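You operate a simulated robot arm through the tools that you are given. There is no shell and no other tool. Be economical: measure what you need, move in short steps, check, and stop when the job is done.

You are at the controls of a simulated robot arm. One attempt, no reset.

JOB
Fetch the red end cap and set it in the grey lane crate. Fetch the white telescopic pole and set it on top of the flat carton on the spool rack. Put the black sleeve on the lower ledge of the spool rack. Put the red cap on the stock table top away on the shelf end of the counter. Put three of the rubber pads from the stock table top on the top of the winding bench. Take the end piece of the white cord on the stock table top and put it away on the upper ledge of the spool rack. The order is free. Set down upright: white telescopic pole.

Only the result counts: the job must be done as asked and must still hold three seconds after the hand-in. Knocking over, shifting, dropping, spilling or breaking anything else fails it. A push-on lid holds only when it is set on centred and level and pressed home; a screw cap is set on level and turned clockwise until tight.

ROBOT AND FRAMES
A 6-joint arm with a fingered hand on a trunk, on a base that drives. Base frame: it is fixed to the floor where the robot stands at the start and does not move with it; the origin is under the middle of the robot, x ahead of it, y to its left, z up; the surface under the hand at the start is at about z = 800. Lengths are in mm, angles in rad, forces in N, time in s.
With the tool pointing down near the work surface it reaches from about 240 to 680 mm from the robot's upright axis, wherever it stands. Its first joint turns from -2.897 to 2.897 rad. Places, roughly: black sleeve (5x6x10 cm) [3800, -900, 900]; end piece of the white cord (4x4x10 cm) [3600, 0, 900]; flat carton on the spool rack (27x21x8 cm) [-300, -2800, 900]; grey lane crate (36x22x9 cm) [3800, 1700, 900]; lower ledge of the spool rack (126x16 cm) [1640, -2600, 400]; red cap (4x4x3 cm) [3800, -600, 900]; red end cap (7x7x5 cm) [500, 0, 800]; rubber pad [3750, -500, 750]; shelf end of the counter (30x22 cm) [-1480, 4560, 840]; top of the winding bench [3100, -2900, 800]; upper ledge of the spool rack (126x16 cm) [1640, -2680, 940]; white telescopic pole (10x10x15 cm) [-100, -2900, 1000]. Payload 4 kg.
The tool frame sits at the grasp point between the pads (the TCP): z along the fingers, y along the line on which they close. The tips reach 26 mm beyond it. Largest opening 148 mm; the body of the gripper starts 73 mm behind the TCP. The gripper is a hand of 3 fingers: y runs from the thumb to the fingers, the wrist lies at [0, 0, -239] in the tool frame.
Orientation is that of the tool frame in the base frame, as a unit quaternion [x, y, z, w]. With the fingers straight down and closing along the base's y, the tool's x points along the base's -x, its y along +y and its z along -z.

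CONTROLS
- The arm moves only by the tool nudge_tool. Its argument "increments" is a list of rows, each a list of 6 numbers: the shift along the base's x, y, z in mm, then the turn, a rotation vector about the base's x, y, z in rad. In form: [[dx, dy, dz, wx, wy, wz], ...]. A call has 1 to 8 rows; each row is the pose to reach, as a shift and turn from the pose commanded when the call began. Each row takes 0.2 s and may step no farther than 50 mm and 0.15 rad from the row before; otherwise, the whole call is refused. A pose out of reach is approached as far as the arm can. The call stops where the force on the tool passes 40 N (or 10 N more than at its start, if that is more) or the arm is blocked; 0.2 s more then pass. In this call time passes only in rows, and 0.2 s behind the last. It gives the time, the measured TCP pose, the force on the tool (base axes), the opening and the grip force at its end, in the units of the frame above (readings bear some noise), with the torque about the TCP (base axes, N m) and any sound that the robot's microphone picked up, and new pictures: "pictures" is both (left out), scene, wrist or none.
- Cameras (640 x 400 px; columns grow to the right, rows downward): "scene" is now at [47.8, 159.6, 1411.6]; the picture's right is [-0.61, -0.79, 0.00], its down [-0.55, 0.42, -0.72] and it looks along [0.58, -0.44, -0.69] (base axes); focal length 280 px, centre (320, 200). "wrist" rides on the gripper at [68, -39, -90] in the tool frame; the picture's right is [0.50, 0.87, 0.00], its down [-0.66, 0.38, -0.65] and it looks along [-0.57, 0.33, 0.76] (tool axes); focal length 222 px, centre (320, 200). There is no depth. A picture from a camera that has moved, and an enlarged one, comes with that camera's place and axes in the base frame and with its lens.
- move_column(by): slides the trunk up (or, below 0, down) by that many mm; the arm and the scene camera ride with it, the base frame stays. It gives what a move gives, with no picture.
- base_move(legs): drives the robot by 1 to 6 legs, each [ahead, left, turn to the left] in mm, mm and rad, along the robot's own axes; the way and the turn of a leg run together, so that a leg with both is an arc; at most 1500 mm and 3.142 rad a leg. The arm and the cameras ride along, it lands a little off, and it stops where it bumps. It gives what a move gives, and a new picture of the scene camera.
- finger_targets(finger1, finger2, thumb_bend): sets how far each is bent, from 0 (flat) to 100 (curled in); at 30 the hand is open as for a grip, at 70 the pads meet at the TCP. One left out holds its place. A second passes; each finger stops where it meets its share of the squeeze, and holds until it gets a number again. It is the only way to open and close the hand. It gives what a move gives, with no picture; readings hold the bend of each and the force on the fingers (four entries, about 0 where the hand has none), thumb and palm.
- turn_head(pan, tilt): turns the head with the scene camera to pan (to the left, within 2.094 rad either way) and tilt (down, from -0.506 to 1.204), counted from straight ahead of the robot. It gives what a move gives, and a new picture of the scene camera.
- inspect(camera, box): a new picture of the part [left, top, right, bottom] of that camera's present view, enlarged. It takes no simulated time.
- sign_off(): hands the job in; it is judged then, once.

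Go step by step. Nothing tells you exact positions but the pictures and the camera data: compare them with the known pose of the tool, close in by small moves and look again before you grip or let go. The budget is 483 turns and 360 pictures, counting those below and the enlarged ones. Unless the task says otherwise, let go and move clear before handing in.

The tools are called by a JSON object that holds its "method" and its "body". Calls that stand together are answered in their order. nudge_tool: Moves the arm, as the interface text tells. Its arguments: {"type":"object","properties":{"increments":{"type":"array","items":{"type":"array","items":{"type":"number"}}},"pictures":{"type":"string","enum":["both","scene","wrist","none"]}},"required":["increments"]} The other tools are called the same way: move_column (by) slides the trunk up or down; finger_targets (finger1, finger2, thumb_bend) moves the fingers one by one; base_move (legs) drives the base; turn_head (pan, tilt) turns the head that bears the scene camera; inspect (camera, box) takes an enlarged picture of a part of a camera's view; sign_off () hands the job in.

At the start:

```text
time_s: 0.0
eef_pos: [479.4, -138.2, 1067.7]
tcp_rot: [0.0, 1.0, -0.001, 0.0]
ft_force: [0.7, -0.3, -0.1]
moment: [0.0, -0.01, 0.02]
grip_width: 147.8
grip_force: 0.1
shape: jaw
bend: [30.0, 30.0, 30.0]
finger forces: [0.0, 0.1, 0.0, 0.0, 0.1, 0.1]
trunk travel left (down, up): [-150.0, 167.0]
robot x, y, heading: [1.7, -0.1, -0.002]
head pan, tilt: [-0.654, 0.759]
```

scene: 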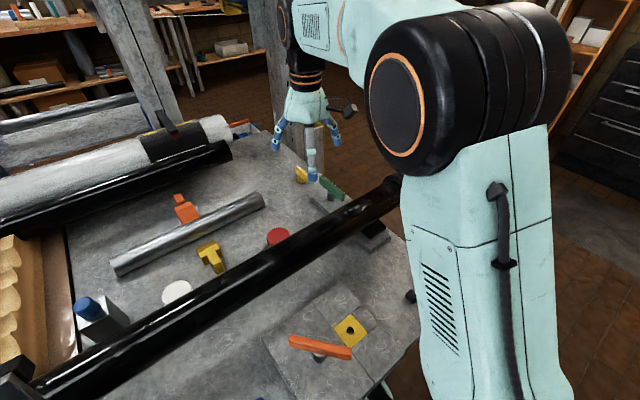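
wrist: 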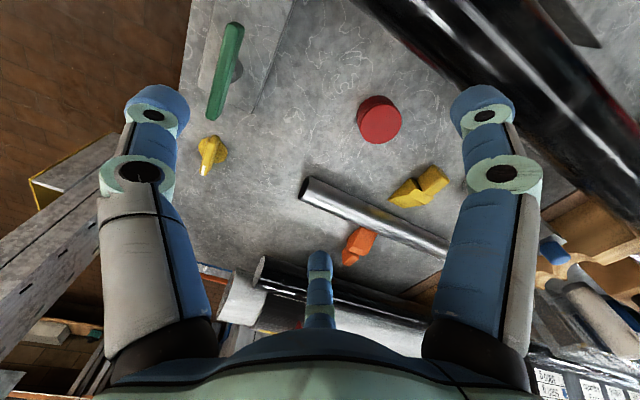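

The red end cap appears to be at about (478, -35, 800–850), with a black tube running along y at x≈360. I'll move over the cap first and look again.

{"method": "nudge_tool", "body": {"increments": [[0, 35, -30, 0, 0, 0], [0, 70, -60, 0, 0, 0], [0, 103, -90, 0, 0, 0], [0, 103, -120, 0, 0, 0]]}}

{"method": "finger_targets", "body": {"finger1": 42, "finger2": 42, "thumb_bend": 42}}

{"method": "inspect", "body": {"camera": "wrist", "box": [0, 0, 640, 400]}}

```text
time_s: 1.0
eef_pos: [482.3, -36.2, 947.5]
tcp_rot: [0.0, 1.0, 0.001, 0.0]
ft_force: [0.3, -0.6, 1.0]
moment: [0.03, -0.01, 0.01]
grip_width: 148.1
grip_force: 0.1
shape: jaw
bend: [30.0, 30.0, 30.0]
finger forces: [0.1, 0.0, 0.1, 0.1, 0.1, 0.1]
trunk travel left (down, up): [-150.0, 167.0]
robot x, y, heading: [3.4, -3.9, 0.001]
head pan, tilt: [-0.654, 0.759]
camera scene: at [48.1, 159.3, 1411.6], right [-0.61, -0.79, 0.0], down [-0.55, 0.42, -0.72], along [0.57, -0.44, -0.69], focal length 280 px, centre (320, 200)
camera wrist: at [414.8, -75.6, 1035.9], right [-0.5, 0.87, 0.0], down [0.65, 0.38, 0.65], along [0.57, 0.33, -0.76], focal length 222 px, centre (320, 200)
```

scene: 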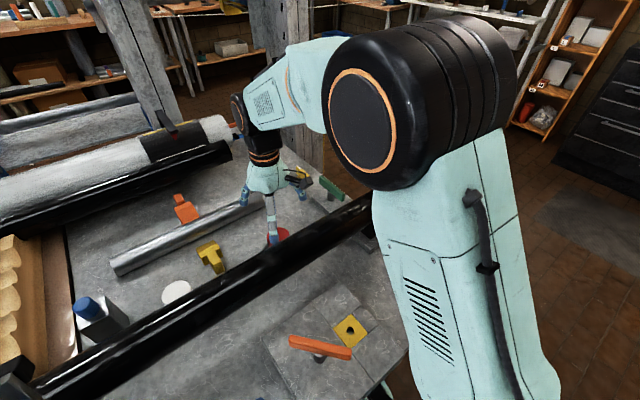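
wrist: 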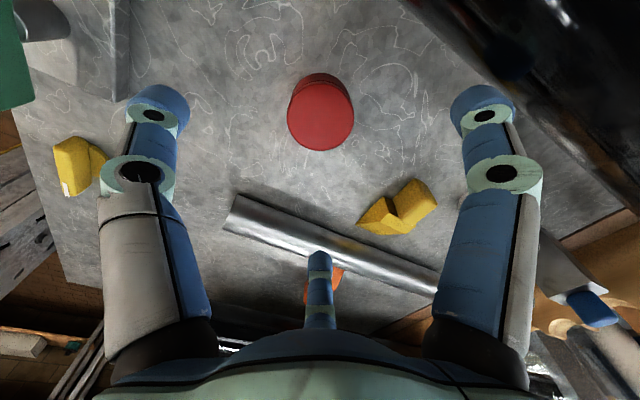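

```text
time_s: 2.0
eef_pos: [481.5, -35.2, 947.5]
tcp_rot: [0.0, 1.0, 0.0, -0.001]
ft_force: [-0.5, 0.1, 0.4]
moment: [0.03, -0.02, 0.02]
grip_width: 88.9
grip_force: 0.1
shape: fingers
bend: [42.0, 42.0, 42.0]
finger forces: [0.1, 0.0, 0.0, 0.0, 0.0, 0.0]
trunk travel left (down, up): [-150.0, 167.0]
robot x, y, heading: [0.2, 3.2, 0.002]
head pan, tilt: [-0.654, 0.759]
```

```text
1.00 times, centred on (320, 200) of wrist (not enlarged: the box is as wide or as high as the picture)
camera zoom: at [414.5, -75.7, 1036.3], right [-0.5, 0.87, 0.0], down [0.66, 0.38, 0.65], along [0.57, 0.33, -0.76], focal length 222 px, centre (320, 200)
```

zoom: 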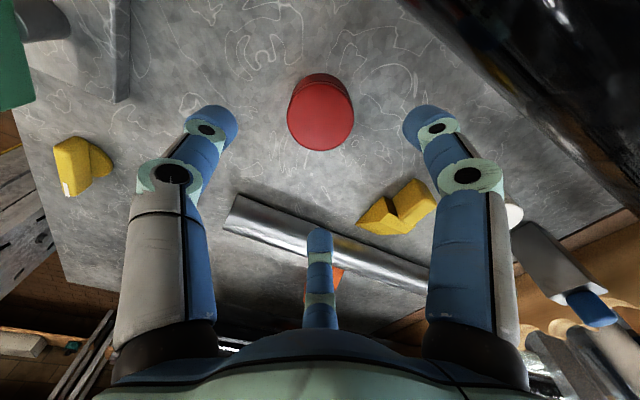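

The cap is nearly centred under the hand. I'll lower with a small correction and check again.

{"method": "nudge_tool", "body": {"increments": [[-4, -3, -35, 0, 0, 0], [-4, -3, -67, 0, 0, 0]]}}

```text
time_s: 2.6
eef_pos: [476.8, -37.8, 881.3]
tcp_rot: [0.0, 1.0, 0.0, 0.0]
ft_force: [0.1, 0.2, 1.1]
moment: [0.03, 0.0, 0.04]
grip_width: 89.0
grip_force: 0.1
shape: fingers
bend: [42.0, 42.0, 42.0]
finger forces: [0.0, 0.0, 0.0, 0.1, 0.1, 0.1]
trunk travel left (down, up): [-150.0, 167.0]
robot x, y, heading: [1.4, -0.7, 0.003]
head pan, tilt: [-0.654, 0.759]
camera scene: at [48.0, 159.6, 1411.6], right [-0.61, -0.79, 0.0], down [-0.55, 0.42, -0.72], along [0.57, -0.44, -0.69], focal length 280 px, centre (320, 200)
camera wrist: at [409.1, -77.9, 971.3], right [-0.5, 0.87, 0.0], down [0.66, 0.38, 0.65], along [0.57, 0.33, -0.76], focal length 222 px, centre (320, 200)
```

scene: 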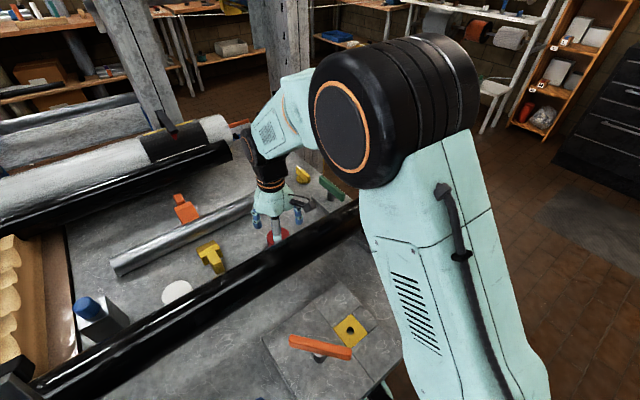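
wrist: 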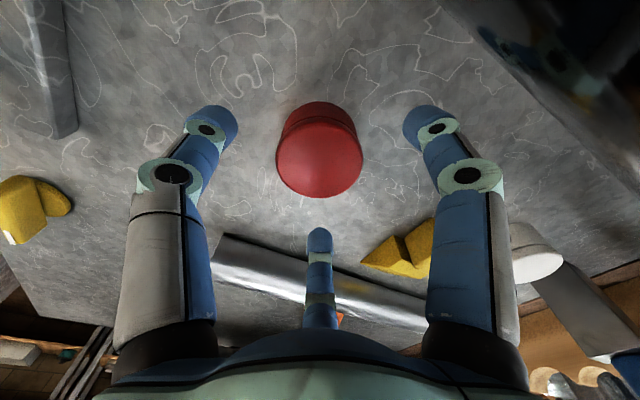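

The cap top is at z≈835, diameter ≈60, and it is centred. I'll descend and look before gripping.

{"method": "nudge_tool", "body": {"increments": [[1, 1, -30, 0, 0, 0], [1, 1, -50, 0, 0, 0]], "pictures": "wrist"}}

```text
time_s: 3.3
eef_pos: [481.5, -39.1, 838.2]
tcp_rot: [-0.003, 1.0, -0.001, 0.007]
ft_force: [4.8, 1.5, -0.3]
moment: [-0.07, 0.42, 0.18]
grip_width: 88.7
grip_force: 0.0
shape: fingers
bend: [42.0, 42.0, 42.0]
finger forces: [0.1, 0.0, 0.0, 0.0, 0.0, 0.0]
trunk travel left (down, up): [-150.0, 167.0]
robot x, y, heading: [-0.2, 1.2, -0.001]
head pan, tilt: [-0.654, 0.759]
stopped in row 2: the force on the tool passed its limit at 72 N (the readings are from after the stop); the commanded pose is now the measured one
camera wrist: at [413.7, -79.0, 925.6], right [-0.5, 0.86, -0.01], down [0.64, 0.38, 0.66], along [0.57, 0.33, -0.75], focal length 222 px, centre (320, 200)
```

wrist: 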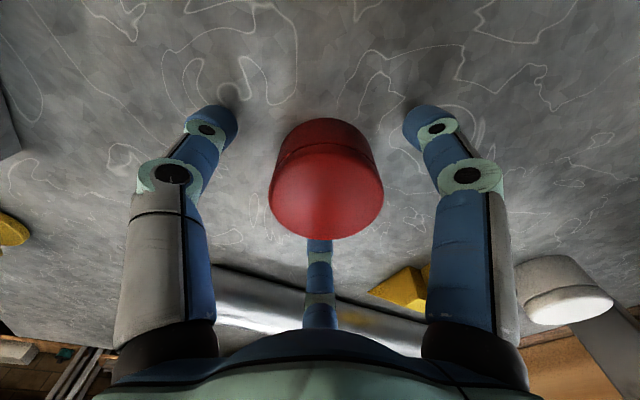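

Something was touched at z≈838. I'll see what it was before going on.

{"method": "inspect", "body": {"camera": "scene", "box": [200, 140, 400, 265]}}

{"method": "inspect", "body": {"camera": "wrist", "box": [160, 60, 480, 260]}}

```text
3.20 times, centred on (300, 202) of scene
camera zoom: at [48.3, 159.4, 1411.5], right [-0.61, -0.79, 0.0], down [-0.55, 0.42, -0.72], along [0.58, -0.44, -0.69], focal length 895 px, centre (384, 192)
```

zoom: 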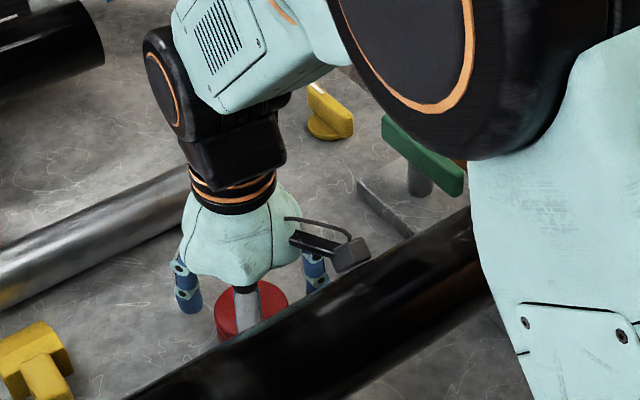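

```text
2.00 times, centred on (320, 160) of wrist
camera zoom: at [413.7, -79.0, 925.6], right [-0.5, 0.86, -0.01], down [0.64, 0.38, 0.66], along [0.57, 0.33, -0.75], focal length 444 px, centre (320, 280)
```

zoom: 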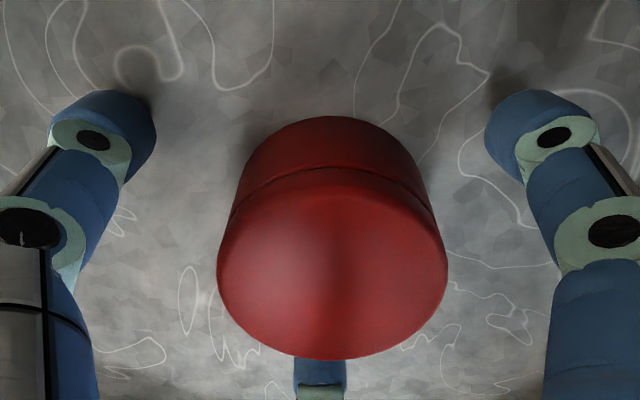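

It looks like the wrist camera bumped the raised black tube. I'll lift, turn the hand 180° so the camera faces away from the tube, and retry.

{"method": "nudge_tool", "body": {"increments": [[0, 0, 40, 0, 0.014, 0], [-2, 2, 80, 0, 0.014, 0.14], [-2, 2, 100, 0, 0.014, 0.28], [-2, 2, 100, 0, 0.014, 0.42], [-2, 2, 100, 0, 0.014, 0.56], [-2, 2, 100, 0, 0.014, 0.7], [-2, 2, 100, 0, 0.014, 0.84], [-2, 2, 100, 0, 0.014, 0.98]], "pictures": "none"}}

{"method": "nudge_tool", "body": {"increments": [[0, 0, 0, 0, 0, 0.14], [0, 0, 0, 0, 0, 0.28], [0, 0, 0, 0, 0, 0.42], [0, 0, 0, 0, 0, 0.56], [0, 0, 0, 0, 0, 0.7], [0, 0, 0, 0, 0, 0.84], [0, 0, 0, 0, 0, 0.98], [0, 0, 0, 0, 0, 1.12]], "pictures": "none"}}

{"method": "nudge_tool", "body": {"increments": [[0, 0, 0, 0, 0, 0.14], [0, 0, 0, 0, 0, 0.28], [0, 0, 0, 0, 0, 0.42], [0, 0, 0, 0, 0, 0.56], [0, 0, 0, 0, 0, 0.7], [0, 0, 0, 0, 0, 0.84], [0, 0, 0, 0, 0, 0.98], [0, 0, 0, 0, 0, 1.04]]}}

```text
time_s: 5.1
eef_pos: [478.9, -36.7, 937.1]
tcp_rot: [-0.475, 0.88, 0.002, -0.001]
ft_force: [0.3, 0.3, -1.0]
moment: [-0.02, 0.0, 0.05]
grip_width: 89.0
grip_force: 0.1
shape: fingers
bend: [42.0, 42.0, 42.0]
finger forces: [0.0, 0.0, 0.0, 0.0, 0.1, 0.0]
trunk travel left (down, up): [-150.0, 167.0]
robot x, y, heading: [-0.6, 2.0, -0.001]
head pan, tilt: [-0.654, 0.759]
```

```text
time_s: 6.7
eef_pos: [442.7, 92.8, 899.0]
tcp_rot: [0.797, -0.601, 0.06, 0.017]
ft_force: [27.5, 0.8, -4.2]
moment: [-0.17, 0.42, -1.22]
grip_width: 88.9
grip_force: 14.0
shape: fingers
bend: [42.0, 52.0, 42.0]
finger forces: [0.0, 26.7, 0.1, 0.0, 0.0, 0.0]
out of reach, approached as far as the arm can: row 3, 4, 5, 6, 7, 8
trunk travel left (down, up): [-150.0, 167.0]
robot x, y, heading: [-0.8, 1.2, -0.004]
head pan, tilt: [-0.654, 0.759]
stopped in row 8: the force on the tool passed its limit at 60 N (the readings are from after the stop); the commanded pose is now the measured one
```

```text
time_s: 7.0
eef_pos: [442.7, 97.8, 901.5]
tcp_rot: [0.804, -0.59, 0.068, 0.013]
ft_force: [23.6, -4.3, 3.5]
moment: [0.18, 0.54, -0.76]
grip_width: 88.8
grip_force: 11.8
shape: fingers
bend: [42.0, 55.0, 42.0]
finger forces: [0.0, 23.9, 0.0, 0.1, 0.0, 0.0]
out of reach, approached as far as the arm can: row 1
trunk travel left (down, up): [-150.0, 167.0]
robot x, y, heading: [0.4, 2.2, -0.005]
head pan, tilt: [-0.654, 0.759]
stopped in row 1: the force on the tool passed its limit at 43 N (the readings are from after the stop); the commanded pose is now the measured one
camera scene: at [52.8, 159.3, 1411.5], right [-0.61, -0.79, 0.0], down [-0.55, 0.42, -0.72], along [0.57, -0.44, -0.69], focal length 280 px, centre (320, 200)
camera wrist: at [491.9, 53.5, 999.7], right [-0.68, -0.74, 0.01], down [-0.61, 0.57, 0.54], along [-0.41, 0.36, -0.84], focal length 222 px, centre (320, 200)
```

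scene: 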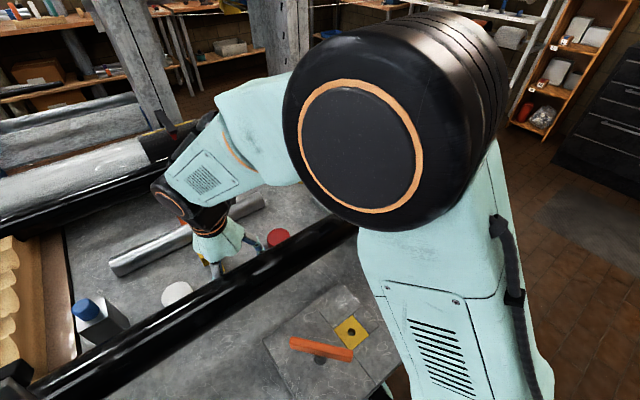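
wrist: 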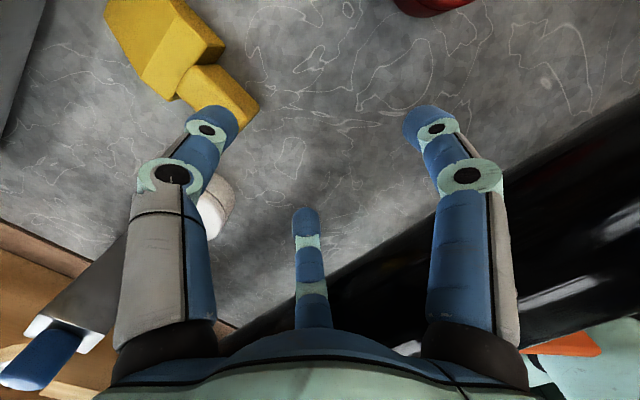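

The turn ran into a joint limit and pushed against the tube. I'll back away from the tube and level out first.

{"method": "nudge_tool", "body": {"increments": [[30, 0, 10, 0.03, 0.03, 0], [45, -20, 40, 0.06, 0.06, 0], [45, -50, 75, 0.101, 0.094, -0.1], [40, -90, 90, 0.101, 0.094, -0.2]], "pictures": "scene"}}

```text
time_s: 8.0
eef_pos: [466.5, 69.7, 981.5]
tcp_rot: [0.732, -0.681, 0.011, 0.018]
ft_force: [-0.4, 0.9, 0.0]
moment: [0.01, 0.0, -0.01]
grip_width: 88.7
grip_force: 0.2
shape: fingers
bend: [42.0, 42.0, 42.0]
finger forces: [0.1, 0.0, 0.1, 0.0, 0.0, 0.0]
out of reach, approached as far as the arm can: row 1, 2, 3, 4
trunk travel left (down, up): [-150.0, 167.0]
robot x, y, heading: [2.4, 2.1, 0.001]
head pan, tilt: [-0.654, 0.759]
camera scene: at [49.2, 159.0, 1411.6], right [-0.61, -0.79, 0.0], down [-0.55, 0.42, -0.72], along [0.57, -0.44, -0.69], focal length 280 px, centre (320, 200)
```

scene: 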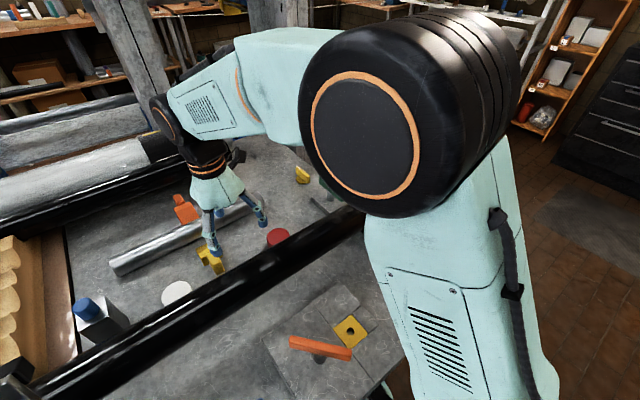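

Clear and intact. Now I'll rotate back to about 30° of yaw, over the cap.

{"method": "nudge_tool", "body": {"increments": [[0, 0, 0, 0, 0, -0.145], [0, -10, 0, 0, 0, -0.29], [0, -20, 0, 0, 0, -0.435], [0, -30, 0, 0, 0, -0.58], [0, -40, 0, 0, 0, -0.725], [-3, -44, 0, 0, 0, -0.87], [-5, -44, -20, 0, 0, -1.015], [-5, -44, -41, 0, 0, -1.156]], "pictures": "both"}}

```text
time_s: 9.8
eef_pos: [462.6, 24.0, 942.4]
tcp_rot: [-0.258, 0.966, 0.006, -0.007]
ft_force: [1.3, -1.0, 0.5]
moment: [0.03, 0.02, 0.04]
grip_width: 85.7
grip_force: 0.9
shape: fingers
bend: [44.0, 42.0, 42.0]
finger forces: [1.8, 0.0, 0.0, 0.0, 0.1, 0.1]
trunk travel left (down, up): [-150.0, 167.0]
robot x, y, heading: [1.9, 2.7, 0.001]
head pan, tilt: [-0.654, 0.759]
camera scene: at [49.5, 159.5, 1411.6], right [-0.61, -0.79, 0.0], down [-0.55, 0.42, -0.72], along [0.57, -0.44, -0.69], focal length 280 px, centre (320, 200)
camera wrist: at [424.9, -45.1, 1032.2], right [-0.86, 0.5, 0.02], down [0.39, 0.65, 0.65], along [0.32, 0.57, -0.76], focal length 222 px, centre (320, 200)
```

scene: 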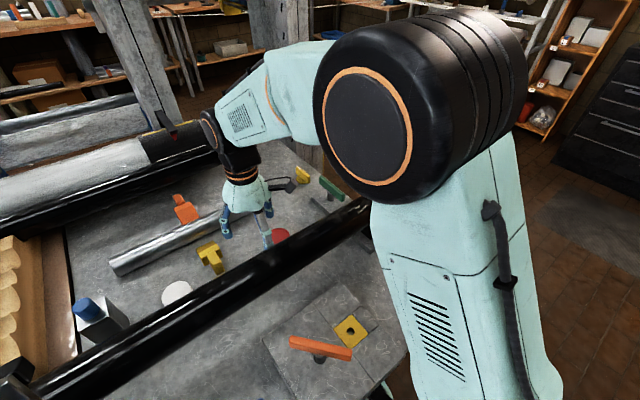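
wrist: 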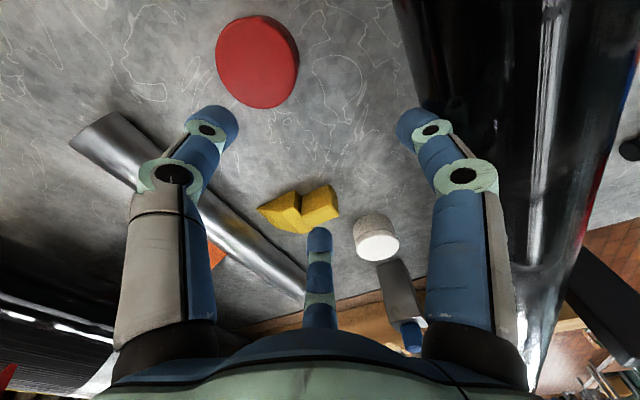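

{"method": "nudge_tool", "body": {"increments": [[20, 0, 10, 0, 0, 0], [18, -30, 10, 0.01, -0.01, 0], [16, -60, 5, 0.01, -0.01, 0]], "pictures": "both"}}

```text
time_s: 10.6
eef_pos: [478.1, -35.6, 948.1]
tcp_rot: [-0.259, 0.966, 0.011, 0.0]
ft_force: [-0.7, -0.5, 0.0]
moment: [0.0, -0.01, 0.01]
grip_width: 88.0
grip_force: 0.0
shape: fingers
bend: [42.0, 42.0, 42.0]
finger forces: [0.0, 0.0, 0.1, 0.0, 0.1, 0.1]
trunk travel left (down, up): [-150.0, 167.0]
robot x, y, heading: [1.7, -3.2, 0.003]
head pan, tilt: [-0.654, 0.759]
camera scene: at [49.3, 159.2, 1411.6], right [-0.61, -0.79, 0.0], down [-0.55, 0.42, -0.72], along [0.57, -0.44, -0.69], focal length 280 px, centre (320, 200)
camera wrist: at [440.1, -107.2, 1036.0], right [-0.87, 0.5, 0.01], down [0.38, 0.64, 0.67], along [0.32, 0.58, -0.75], focal length 222 px, centre (320, 200)
```

scene: 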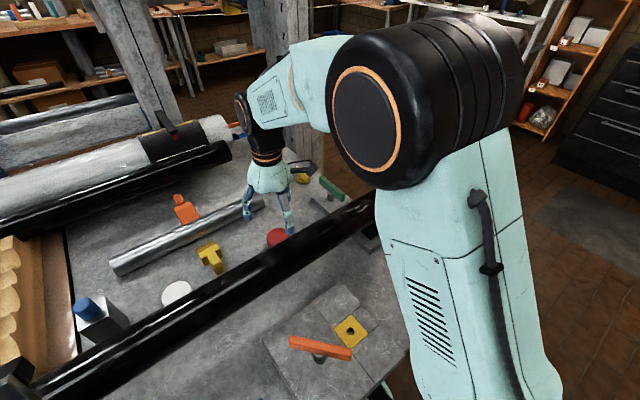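
wrist: 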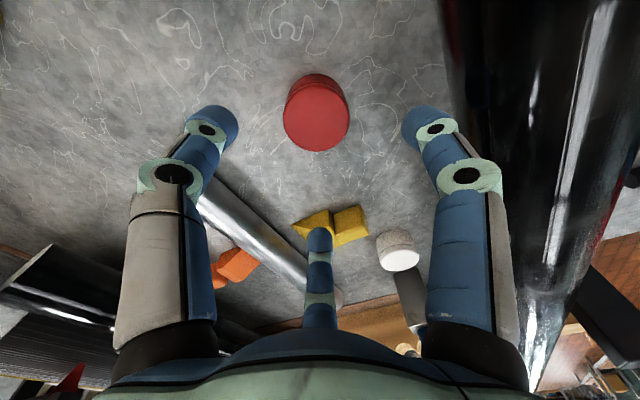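

Centred again, with clearance to the tube. I'll level and descend.

{"method": "nudge_tool", "body": {"increments": [[2, -1, -30, -0.021, -0.006, 0], [2, -1, -60, -0.021, -0.006, 0], [2, -1, -90, -0.021, -0.006, 0], [2, -1, -112, -0.021, -0.006, 0]], "pictures": "both"}}

```text
time_s: 11.6
eef_pos: [476.9, -40.3, 834.9]
tcp_rot: [-0.26, 0.966, -0.001, 0.0]
ft_force: [-0.7, -0.4, -0.5]
moment: [0.02, 0.0, -0.05]
grip_width: 88.0
grip_force: 0.0
shape: fingers
bend: [42.0, 42.0, 42.0]
finger forces: [0.0, 0.1, 0.0, 0.0, 0.0, 0.1]
trunk travel left (down, up): [-150.0, 167.0]
robot x, y, heading: [0.1, 0.3, -0.001]
head pan, tilt: [-0.654, 0.759]
camera scene: at [49.3, 159.5, 1411.6], right [-0.61, -0.79, 0.0], down [-0.55, 0.42, -0.72], along [0.57, -0.44, -0.69], focal length 280 px, centre (320, 200)
camera wrist: at [439.3, -108.4, 923.9], right [-0.87, 0.5, 0.0], down [0.38, 0.66, 0.65], along [0.33, 0.57, -0.76], focal length 222 px, centre (320, 200)
```

scene: 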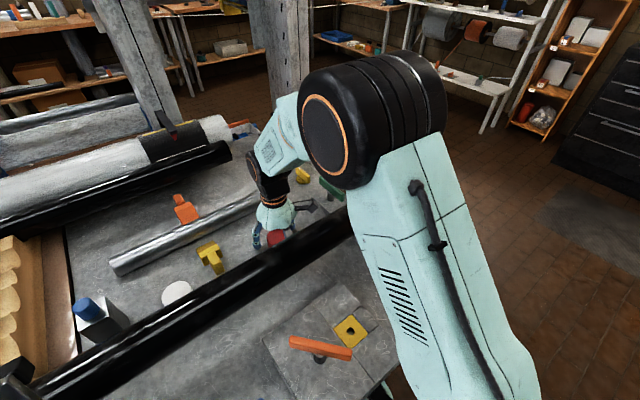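
wrist: 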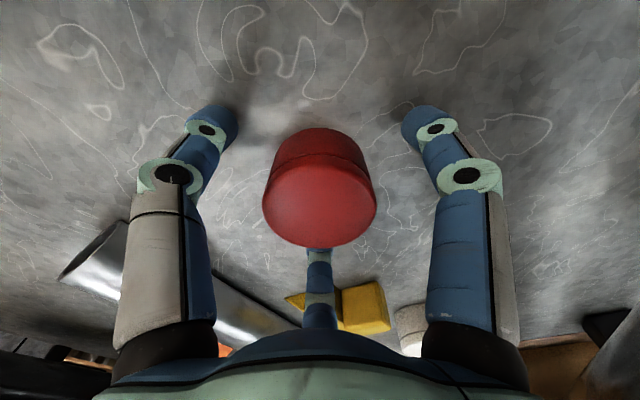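

Centred. I'll go 9 mm lower and close.

{"method": "nudge_tool", "body": {"increments": [[0, 0, -9, 0, 0, 0]], "pictures": "none"}}

{"method": "finger_targets", "body": {"finger1": 65, "finger2": 65, "thumb_bend": 65}}

{"method": "inspect", "body": {"camera": "wrist", "box": [0, 0, 640, 400]}}

```text
time_s: 12.1
eef_pos: [481.6, -39.3, 831.6]
tcp_rot: [-0.258, 0.966, -0.003, 0.006]
ft_force: [0.9, -0.7, 19.0]
moment: [0.19, 0.9, 0.0]
grip_width: 91.7
grip_force: 9.0
shape: fingers
bend: [40.0, 42.0, 42.0]
finger forces: [15.2, 3.5, 0.1, 0.0, 0.1, 0.1]
trunk travel left (down, up): [-150.0, 167.0]
robot x, y, heading: [1.8, 0.4, -0.0]
head pan, tilt: [-0.654, 0.759]
stopped in row 1: the force on the tool passed its limit at 42 N (the readings are from after the stop); the commanded pose is now the measured one
```

```text
time_s: 12.7
eef_pos: [481.2, -39.4, 833.4]
tcp_rot: [-0.258, 0.966, -0.002, 0.006]
ft_force: [-5.9, 0.7, 20.1]
moment: [0.14, 1.09, -0.04]
grip_width: 52.4
grip_force: 17.4
shape: fingers
bend: [43.0, 58.0, 63.0]
finger forces: [20.5, 10.4, 0.0, 0.0, 4.2, 0.0]
trunk travel left (down, up): [-150.0, 167.0]
robot x, y, heading: [1.4, -2.5, 0.003]
head pan, tilt: [-0.654, 0.759]
stopped: the force on the tool passed its limit at 41 N (the readings are from after the stop); the commanded pose is now the measured one
```

```text
1.00 times, centred on (320, 200) of wrist (not enlarged: the box is as wide or as high as the picture)
camera zoom: at [440.4, -108.1, 921.5], right [-0.87, 0.5, -0.01], down [0.37, 0.66, 0.66], along [0.34, 0.57, -0.75], focal length 222 px, centre (320, 200)
```

zoom: 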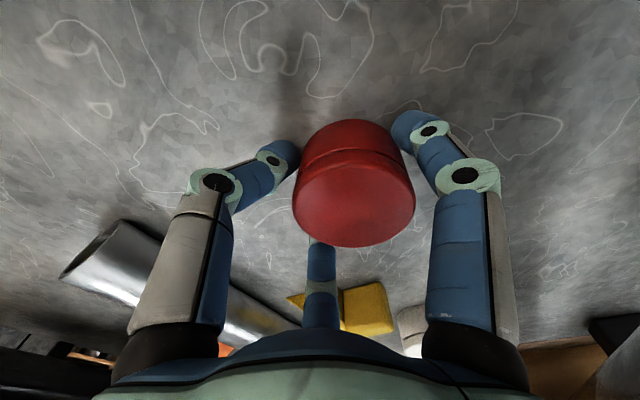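

The fingertips were pressing on the table. I'll rise a few millimetres and close again.

{"method": "nudge_tool", "body": {"increments": [[0, 0, 5, 0, 0, 0]], "pictures": "none"}}

{"method": "finger_targets", "body": {"finger1": 65, "finger2": 65, "thumb_bend": 65}}

{"method": "inspect", "body": {"camera": "wrist", "box": [0, 0, 640, 400]}}

```text
time_s: 13.1
eef_pos: [482.0, -39.6, 836.6]
tcp_rot: [-0.258, 0.966, -0.001, 0.005]
ft_force: [0.4, -0.1, -0.2]
moment: [0.02, -0.04, -0.02]
grip_width: 50.6
grip_force: 10.0
shape: fingers
bend: [45.0, 58.0, 62.0]
finger forces: [7.8, 6.4, 0.0, 0.0, 5.6, 0.0]
trunk travel left (down, up): [-150.0, 167.0]
robot x, y, heading: [0.5, 1.7, -0.002]
head pan, tilt: [-0.654, 0.759]
```

```text
time_s: 14.1
eef_pos: [481.1, -40.3, 837.0]
tcp_rot: [-0.259, 0.966, -0.002, 0.005]
ft_force: [-0.1, -0.2, -1.0]
moment: [-0.02, -0.01, 0.01]
grip_width: 50.0
grip_force: 11.1
shape: fingers
bend: [48.0, 58.0, 62.0]
finger forces: [10.0, 6.8, 0.0, 0.0, 5.9, 0.0]
trunk travel left (down, up): [-150.0, 167.0]
robot x, y, heading: [1.3, 1.9, -0.002]
head pan, tilt: [-0.654, 0.759]
```

```text
1.00 times, centred on (320, 200) of wrist (not enlarged: the box is as wide or as high as the picture)
camera zoom: at [441.5, -108.6, 925.0], right [-0.87, 0.5, -0.01], down [0.37, 0.66, 0.66], along [0.33, 0.57, -0.75], focal length 222 px, centre (320, 200)
```

zoom: 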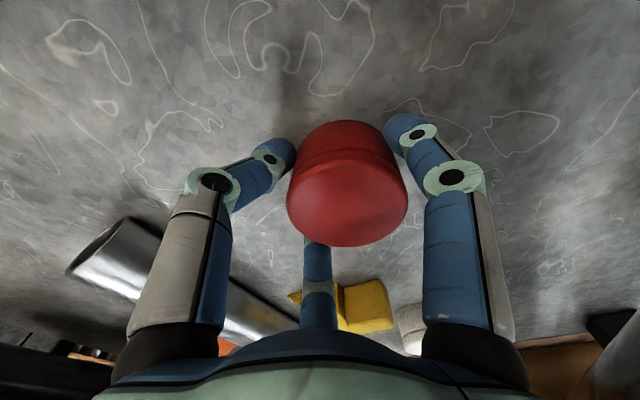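

All three fingers hold the cap. I'll lift slowly and check.

{"method": "nudge_tool", "body": {"increments": [[0, 0, 15, 0, 0, 0], [0, 0, 40, 0, 0, 0], [0, 0, 80, 0, 0, 0], [0, 0, 125, 0, 0, 0]], "pictures": "both"}}

```text
time_s: 15.1
eef_pos: [481.2, -42.5, 962.7]
tcp_rot: [-0.259, 0.966, -0.002, 0.005]
ft_force: [-0.1, 0.0, -0.3]
moment: [-0.02, 0.0, -0.01]
grip_width: 50.1
grip_force: 11.1
shape: fingers
bend: [48.0, 58.0, 62.0]
finger forces: [9.9, 6.6, 0.0, 0.1, 6.2, 0.1]
trunk travel left (down, up): [-150.0, 167.0]
robot x, y, heading: [-0.6, 1.7, -0.004]
head pan, tilt: [-0.654, 0.759]
camera scene: at [48.6, 159.6, 1411.6], right [-0.61, -0.79, 0.0], down [-0.55, 0.42, -0.73], along [0.57, -0.44, -0.69], focal length 280 px, centre (320, 200)
camera wrist: at [441.8, -111.2, 1050.9], right [-0.87, 0.5, -0.01], down [0.37, 0.66, 0.66], along [0.33, 0.57, -0.75], focal length 222 px, centre (320, 200)
```

scene: 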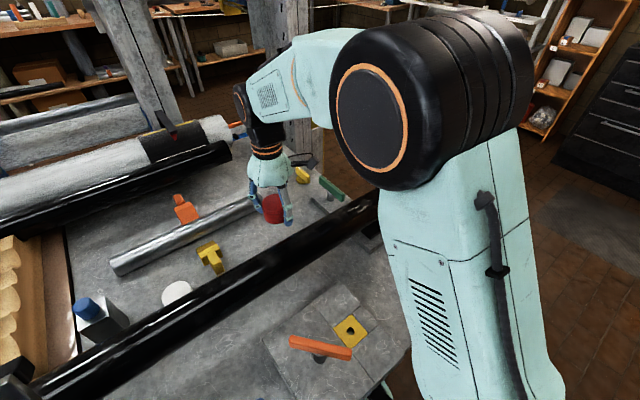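
wrist: 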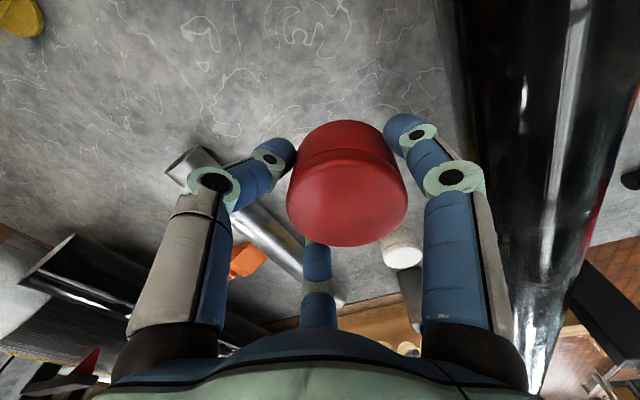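

The cap is held. I'll raise and look around to plan the route.

{"method": "nudge_tool", "body": {"increments": [[-10, 0, 50, 0, 0, 0], [-30, 0, 100, 0, 0, 0], [-60, -20, 140, 0, 0, 0], [-90, -40, 170, 0, 0, 0]], "pictures": "none"}}

{"method": "turn_head", "body": {"pan": 0.6, "tilt": 0.2}}

{"method": "turn_head", "body": {"pan": -0.9, "tilt": 0.2}}

{"method": "turn_head", "body": {"pan": 2.0, "tilt": 0.3}}

{"method": "turn_head", "body": {"pan": -2.05, "tilt": 0.3}}

```text
refused: row 1 steps farther than a row can; nothing moved
```

```text
time_s: 16.5
eef_pos: [481.2, -42.6, 961.1]
tcp_rot: [-0.259, 0.966, -0.001, 0.005]
ft_force: [0.2, -0.3, -0.2]
moment: [0.01, 0.0, 0.0]
grip_width: 49.8
grip_force: 11.8
shape: fingers
bend: [48.0, 58.0, 62.0]
finger forces: [9.9, 6.5, 0.1, 0.0, 6.0, 0.0]
trunk travel left (down, up): [-150.0, 167.0]
robot x, y, heading: [0.9, 3.8, -0.006]
head pan, tilt: [0.6, 0.201]
camera scene: at [60.6, 262.4, 1462.0], right [0.56, -0.83, 0.0], down [-0.17, -0.11, -0.98], along [0.81, 0.55, -0.2], focal length 280 px, centre (320, 200)
```

scene: 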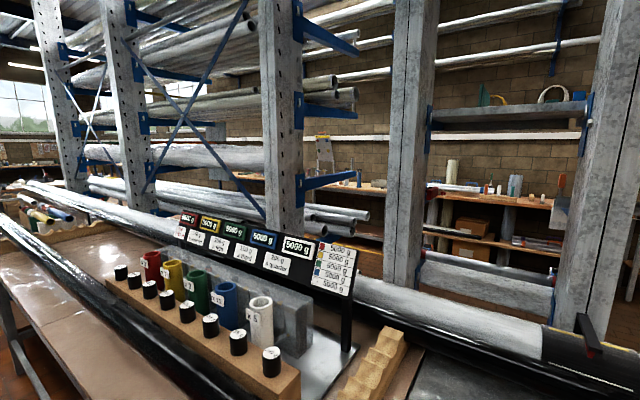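

```text
time_s: 18.1
eef_pos: [481.8, -41.5, 960.8]
tcp_rot: [-0.258, 0.966, -0.002, 0.005]
ft_force: [0.0, 0.2, -0.3]
moment: [0.02, 0.02, -0.02]
grip_width: 50.0
grip_force: 11.6
shape: fingers
bend: [48.0, 58.0, 62.0]
finger forces: [9.9, 6.6, 0.1, 0.0, 6.1, 0.0]
trunk travel left (down, up): [-150.0, 167.0]
robot x, y, heading: [-1.8, 1.4, 0.002]
head pan, tilt: [-0.901, 0.201]
camera scene: at [41.5, 136.8, 1462.0], right [-0.78, -0.62, 0.0], down [-0.12, 0.16, -0.98], along [0.61, -0.77, -0.2], focal length 280 px, centre (320, 200)
```

scene: 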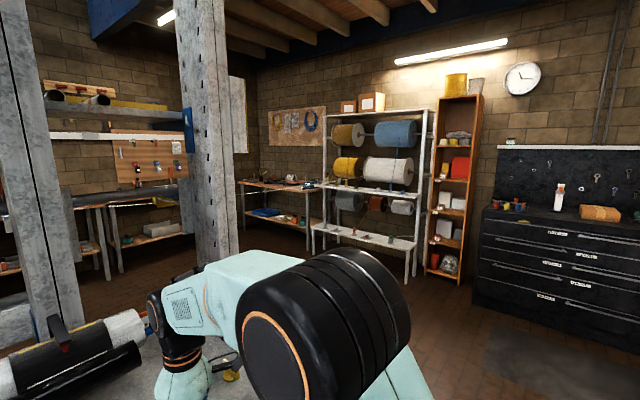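

```text
time_s: 20.7
eef_pos: [481.5, -43.1, 961.1]
tcp_rot: [-0.258, 0.966, -0.003, 0.005]
ft_force: [0.1, -0.1, -0.5]
moment: [0.03, -0.01, 0.0]
grip_width: 49.7
grip_force: 11.0
shape: fingers
bend: [48.0, 58.0, 62.0]
finger forces: [9.9, 6.7, 0.0, 0.0, 6.2, 0.0]
trunk travel left (down, up): [-150.0, 167.0]
robot x, y, heading: [-0.5, 1.4, -0.005]
head pan, tilt: [2.0, 0.3]
camera scene: at [-55.1, 294.8, 1452.7], right [0.91, 0.41, 0.0], down [0.12, -0.27, -0.96], along [-0.4, 0.87, -0.3], focal length 280 px, centre (320, 200)
```

scene: 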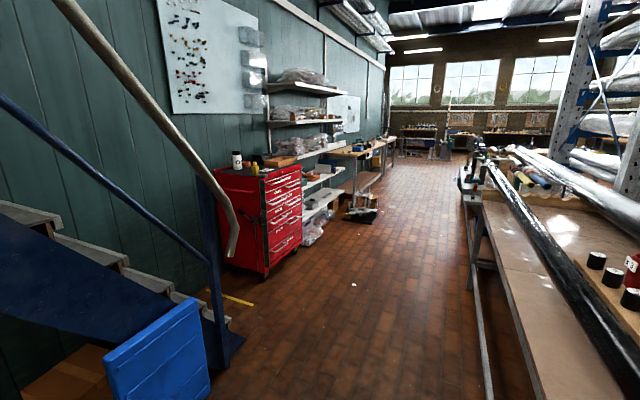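

```text
time_s: 24.0
eef_pos: [480.6, -41.6, 961.6]
tcp_rot: [-0.259, 0.966, -0.002, 0.006]
ft_force: [0.3, 0.2, -0.7]
moment: [0.03, 0.01, -0.03]
grip_width: 50.1
grip_force: 11.0
shape: fingers
bend: [48.0, 58.0, 62.0]
finger forces: [9.9, 6.7, 0.0, 0.0, 6.1, 0.0]
trunk travel left (down, up): [-150.0, 167.0]
robot x, y, heading: [0.8, 0.8, 0.0]
head pan, tilt: [-2.051, 0.3]
camera scene: at [-59.6, 127.1, 1452.7], right [-0.89, 0.46, 0.0], down [0.14, 0.26, -0.96], along [-0.44, -0.85, -0.3], focal length 280 px, centre (320, 200)
```

scene: 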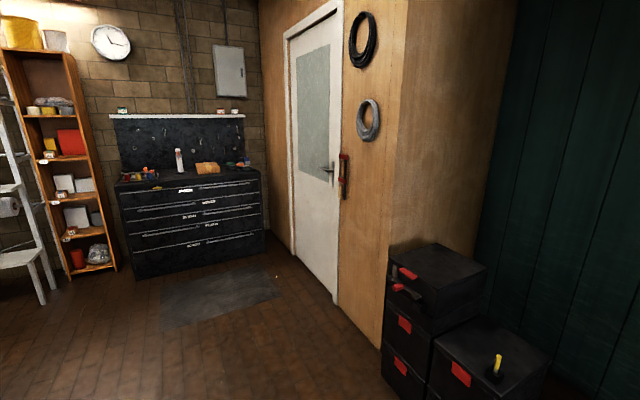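

The route is right around the table end, then forward to the far-wall benches. First I'll raise and tuck the hand.

{"method": "nudge_tool", "body": {"increments": [[0, 0, 48, 0, 0, 0], [0, 0, 96, 0, 0, 0], [-30, -10, 130, 0, 0, 0], [-60, -20, 160, 0, 0, 0], [-90, -30, 175, 0, 0, 0], [-120, -40, 180, 0, 0, 0]], "pictures": "none"}}

{"method": "turn_head", "body": {"pan": -0.9, "tilt": 0.8}}

{"method": "turn_head", "body": {"pan": -1.8, "tilt": 0.9}}

```text
time_s: 25.4
eef_pos: [357.6, -80.3, 1142.9]
tcp_rot: [-0.259, 0.966, -0.002, 0.004]
ft_force: [0.2, -0.2, 0.4]
moment: [0.06, -0.02, 0.0]
grip_width: 49.7
grip_force: 10.9
shape: fingers
bend: [48.0, 58.0, 62.0]
finger forces: [9.8, 6.6, 0.0, 0.0, 6.1, 0.0]
trunk travel left (down, up): [-150.0, 167.0]
robot x, y, heading: [0.9, 0.5, -0.004]
head pan, tilt: [-2.051, 0.3]
```

```text
time_s: 26.7
eef_pos: [358.6, -78.3, 1142.0]
tcp_rot: [-0.259, 0.966, -0.001, 0.006]
ft_force: [0.4, -0.5, -0.7]
moment: [-0.01, -0.03, 0.0]
grip_width: 49.6
grip_force: 11.4
shape: fingers
bend: [48.0, 58.0, 62.0]
finger forces: [9.9, 6.7, 0.0, 0.1, 6.1, 0.1]
trunk travel left (down, up): [-150.0, 167.0]
robot x, y, heading: [1.2, -1.8, 0.0]
head pan, tilt: [-0.901, 0.799]
camera scene: at [33.6, 146.5, 1408.4], right [-0.78, -0.62, 0.0], down [-0.44, 0.56, -0.7], along [0.43, -0.55, -0.72], focal length 280 px, centre (320, 200)
```

scene: 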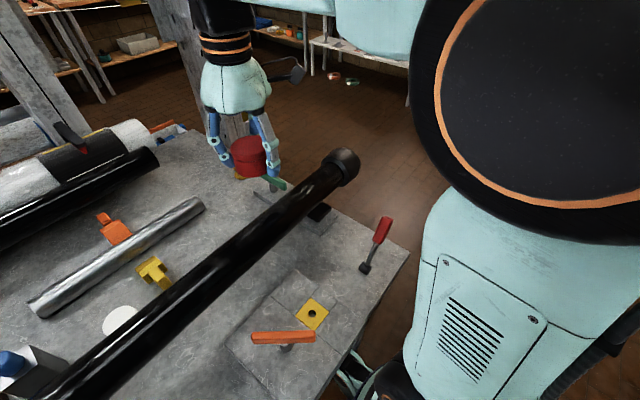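

```text
time_s: 27.9
eef_pos: [358.9, -78.9, 1141.6]
tcp_rot: [-0.259, 0.966, -0.002, 0.005]
ft_force: [-0.3, 0.1, -0.4]
moment: [0.0, 0.01, -0.02]
grip_width: 49.7
grip_force: 11.4
shape: fingers
bend: [48.0, 58.0, 62.0]
finger forces: [9.7, 6.6, 0.0, 0.0, 6.1, 0.0]
trunk travel left (down, up): [-150.0, 167.0]
robot x, y, heading: [2.6, 1.7, -0.002]
head pan, tilt: [-1.799, 0.901]
camera scene: at [-33.5, 136.3, 1400.5], right [-0.97, 0.23, 0.0], down [0.18, 0.76, -0.62], along [-0.14, -0.6, -0.78], focal length 280 px, centre (320, 200)
```

scene: 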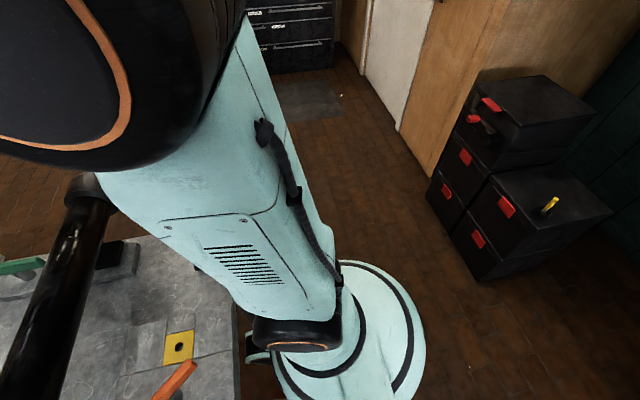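

The base is round and the table's right end is near y=-300. I'll back off, slide right and look ahead.

{"method": "base_move", "body": {"legs": [[-200, 0, 0], [0, -1100, 0]]}}

{"method": "turn_head", "body": {"pan": 0.0, "tilt": 0.35}}

```text
time_s: 39.1
eef_pos: [158.4, -1182.6, 1142.9]
tcp_rot: [-0.264, 0.964, -0.001, 0.006]
ft_force: [-0.2, 0.4, -0.6]
moment: [0.01, 0.02, 0.02]
grip_width: 49.6
grip_force: 10.7
shape: fingers
bend: [48.0, 58.0, 62.0]
finger forces: [9.7, 6.8, 0.0, 0.0, 6.1, 0.0]
trunk travel left (down, up): [-150.0, 167.0]
robot x, y, heading: [-198.3, -1110.7, 0.009]
head pan, tilt: [-1.799, 0.901]
camera scene: at [-236.0, -970.3, 1400.5], right [-0.98, 0.22, 0.0], down [0.17, 0.76, -0.62], along [-0.14, -0.61, -0.78], focal length 280 px, centre (320, 200)
```

scene: 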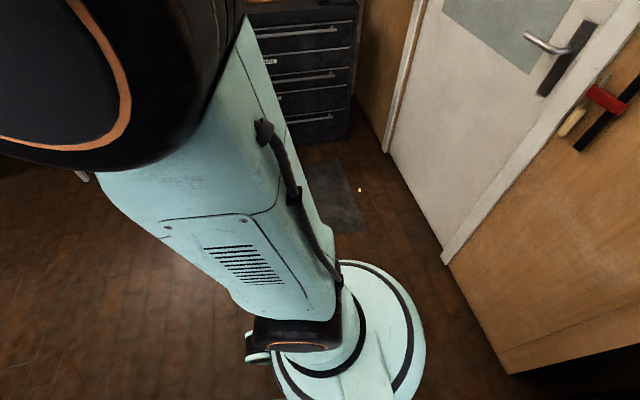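

```text
time_s: 40.9
eef_pos: [159.0, -1181.0, 1141.7]
tcp_rot: [-0.264, 0.965, -0.002, 0.005]
ft_force: [0.8, -0.2, -0.5]
moment: [-0.01, -0.01, -0.01]
grip_width: 49.6
grip_force: 11.3
shape: fingers
bend: [48.0, 58.0, 62.0]
finger forces: [9.7, 6.8, 0.0, 0.0, 6.2, 0.0]
trunk travel left (down, up): [-150.0, 167.0]
robot x, y, heading: [-199.1, -1105.4, 0.004]
head pan, tilt: [0.0, 0.351]
camera scene: at [-126.4, -895.9, 1448.0], right [0.01, -1.0, 0.0], down [-0.34, 0.0, -0.94], along [0.94, 0.01, -0.34], focal length 280 px, centre (320, 200)
```

scene: 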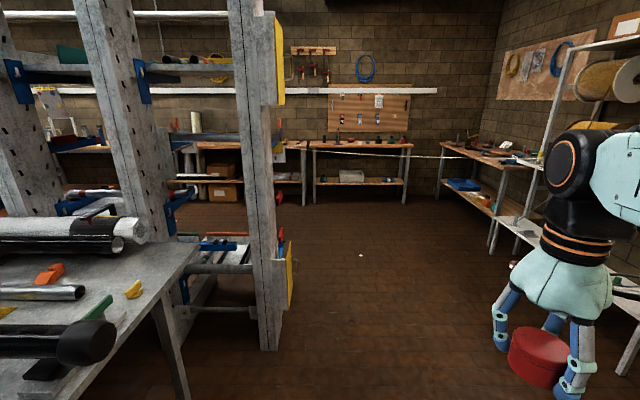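

The way ahead along y≈-1100 is open, with the rack end post at about (1210, -535). I'll drive forward.

{"method": "base_move", "body": {"legs": [[1500, 0, 0], [1350, 0, 0]]}}

{"method": "turn_head", "body": {"pan": 0.9, "tilt": 0.35}}

```text
time_s: 54.9
eef_pos: [3046.4, -1127.9, 1142.8]
tcp_rot: [-0.272, 0.962, -0.002, 0.005]
ft_force: [0.9, 0.7, -0.2]
moment: [-0.03, 0.01, -0.01]
grip_width: 49.6
grip_force: 11.4
shape: fingers
bend: [48.0, 58.0, 62.0]
finger forces: [9.8, 6.8, 0.1, 0.0, 6.2, 0.0]
trunk travel left (down, up): [-150.0, 167.0]
robot x, y, heading: [2684.0, -1060.8, 0.028]
head pan, tilt: [0.0, 0.351]
camera scene: at [2757.0, -846.6, 1448.0], right [0.03, -1.0, 0.0], down [-0.34, -0.01, -0.94], along [0.94, 0.02, -0.34], focal length 280 px, centre (320, 200)
```

scene: 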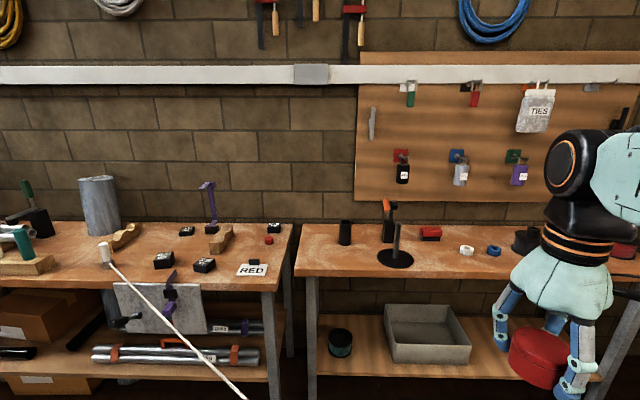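

```text
time_s: 56.1
eef_pos: [3046.8, -1128.3, 1142.2]
tcp_rot: [-0.273, 0.962, -0.001, 0.005]
ft_force: [0.4, 0.0, -0.5]
moment: [-0.03, -0.02, 0.0]
grip_width: 49.7
grip_force: 12.2
shape: fingers
bend: [48.0, 58.0, 62.0]
finger forces: [9.8, 6.8, 0.0, 0.0, 6.3, 0.0]
trunk travel left (down, up): [-150.0, 167.0]
robot x, y, heading: [2685.0, -1058.6, 0.026]
head pan, tilt: [0.901, 0.351]
camera scene: at [2719.7, -774.6, 1448.0], right [0.8, -0.6, 0.0], down [-0.21, -0.27, -0.94], along [0.56, 0.75, -0.34], focal length 280 px, centre (320, 200)
```

scene: 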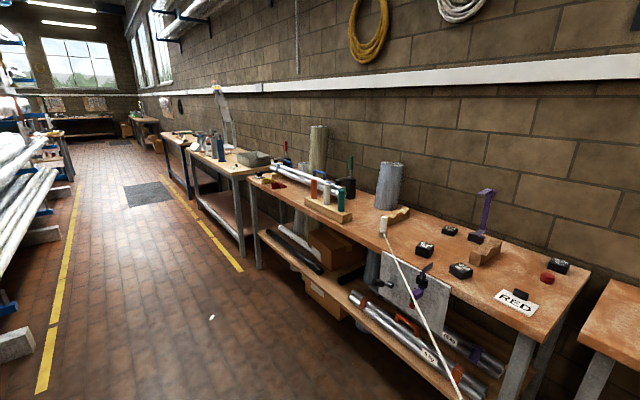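

The stock table, red cap, pads and the cord's end piece are visible. The white cord seems to be strung from the table towards the spool rack, so I'll check where it runs near me.

{"method": "turn_head", "body": {"pan": 0.0, "tilt": 1.1}}

{"method": "turn_head", "body": {"pan": -1.3, "tilt": 0.5}}

```text
time_s: 57.3
eef_pos: [3046.6, -1127.8, 1142.5]
tcp_rot: [-0.272, 0.962, -0.002, 0.005]
ft_force: [-0.7, 0.3, -0.3]
moment: [0.01, 0.01, 0.0]
grip_width: 49.5
grip_force: 10.6
shape: fingers
bend: [48.0, 58.0, 62.0]
finger forces: [9.8, 6.8, 0.0, 0.1, 6.2, 0.1]
trunk travel left (down, up): [-150.0, 167.0]
robot x, y, heading: [2688.4, -1059.9, 0.026]
head pan, tilt: [0.0, 1.1]
camera scene: at [2726.9, -847.3, 1386.7], right [0.03, -1.0, 0.0], down [-0.89, -0.02, -0.45], along [0.45, 0.01, -0.89], focal length 280 px, centre (320, 200)
```

scene: 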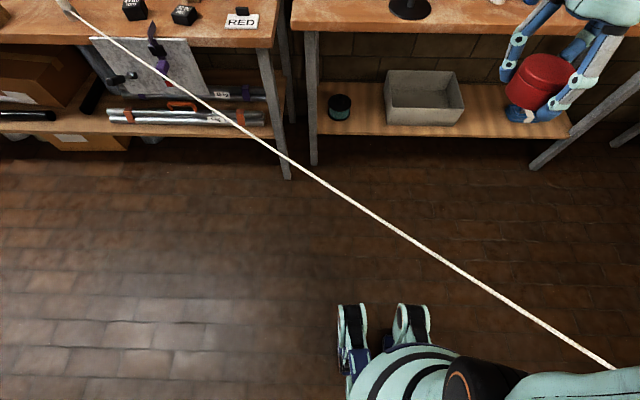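

```text
time_s: 58.8
eef_pos: [3045.8, -1126.8, 1141.4]
tcp_rot: [-0.272, 0.962, -0.001, 0.005]
ft_force: [0.0, 0.1, -0.6]
moment: [-0.02, 0.0, -0.02]
grip_width: 49.8
grip_force: 10.8
shape: fingers
bend: [48.0, 58.0, 62.0]
finger forces: [9.8, 6.8, 0.0, 0.0, 6.2, 0.0]
trunk travel left (down, up): [-150.0, 167.0]
robot x, y, heading: [2688.6, -1060.7, 0.032]
head pan, tilt: [-1.3, 0.499]
camera scene: at [2690.4, -936.0, 1434.3], right [-0.96, -0.29, 0.0], down [-0.14, 0.46, -0.88], along [0.26, -0.84, -0.48], focal length 280 px, centre (320, 200)
```

scene: 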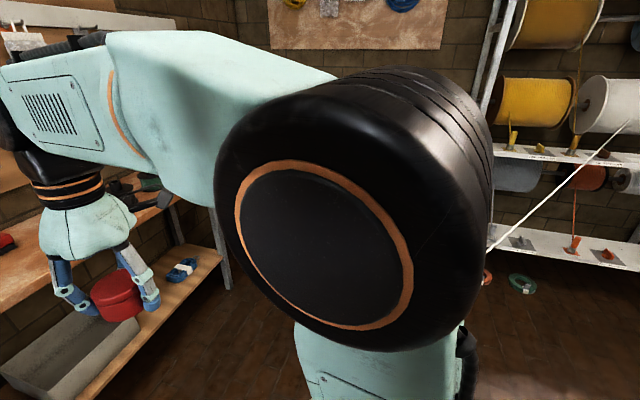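

The taut cord passes about 110 mm from my axis at z≈900, so I must move left, away from it, with the hand well above. I'll slide left along the corridor towards the crate.

{"method": "base_move", "body": {"legs": [[0, 700, 0], [0, 1000, -0.03], [0, 1000, 0]]}}

{"method": "turn_head", "body": {"pan": 0.0, "tilt": 0.45}}

```text
time_s: 82.3
eef_pos: [2969.4, 1526.3, 1141.9]
tcp_rot: [-0.277, 0.961, -0.003, 0.006]
ft_force: [0.4, -0.3, -1.3]
moment: [0.03, 0.02, -0.02]
grip_width: 49.7
grip_force: 11.6
shape: fingers
bend: [48.0, 58.0, 62.0]
finger forces: [9.6, 6.9, 0.1, 0.0, 6.2, 0.0]
trunk travel left (down, up): [-150.0, 167.0]
robot x, y, heading: [2610.2, 1592.1, 0.035]
head pan, tilt: [-1.3, 0.499]
camera scene: at [2611.7, 1714.6, 1434.3], right [-0.95, -0.3, 0.0], down [-0.14, 0.46, -0.88], along [0.26, -0.84, -0.48], focal length 280 px, centre (320, 200)
```

scene: 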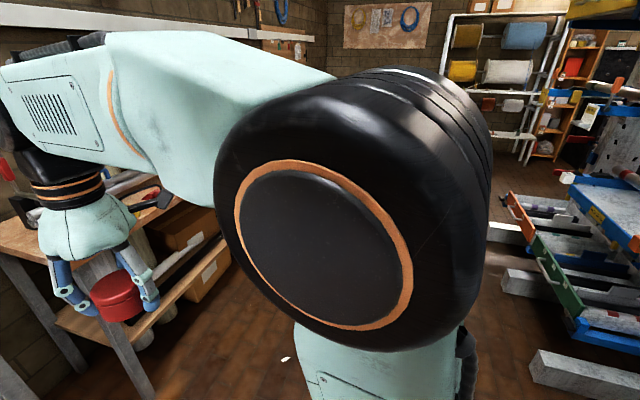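

```text
time_s: 83.8
eef_pos: [2971.3, 1525.8, 1142.5]
tcp_rot: [-0.277, 0.961, -0.001, 0.004]
ft_force: [-0.4, 0.9, -1.0]
moment: [-0.03, -0.03, 0.0]
grip_width: 49.3
grip_force: 11.3
shape: fingers
bend: [48.0, 58.0, 62.0]
finger forces: [9.7, 7.0, 0.1, 0.0, 6.1, 0.0]
trunk travel left (down, up): [-150.0, 167.0]
robot x, y, heading: [2608.3, 1591.8, 0.033]
head pan, tilt: [0.0, 0.45]
camera scene: at [2676.1, 1804.5, 1438.8], right [0.04, -1.0, 0.0], down [-0.43, -0.02, -0.9], along [0.9, 0.03, -0.44], focal length 280 px, centre (320, 200)
```

scene: 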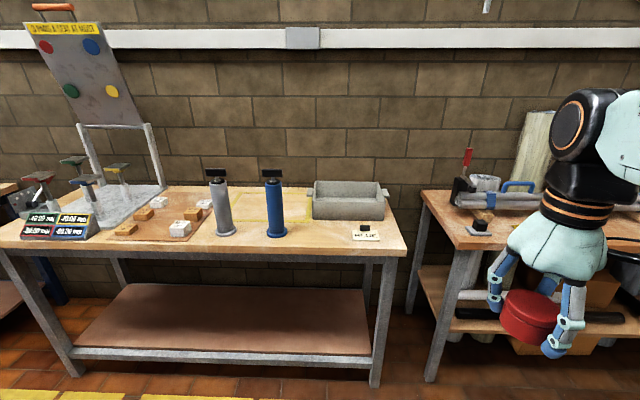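

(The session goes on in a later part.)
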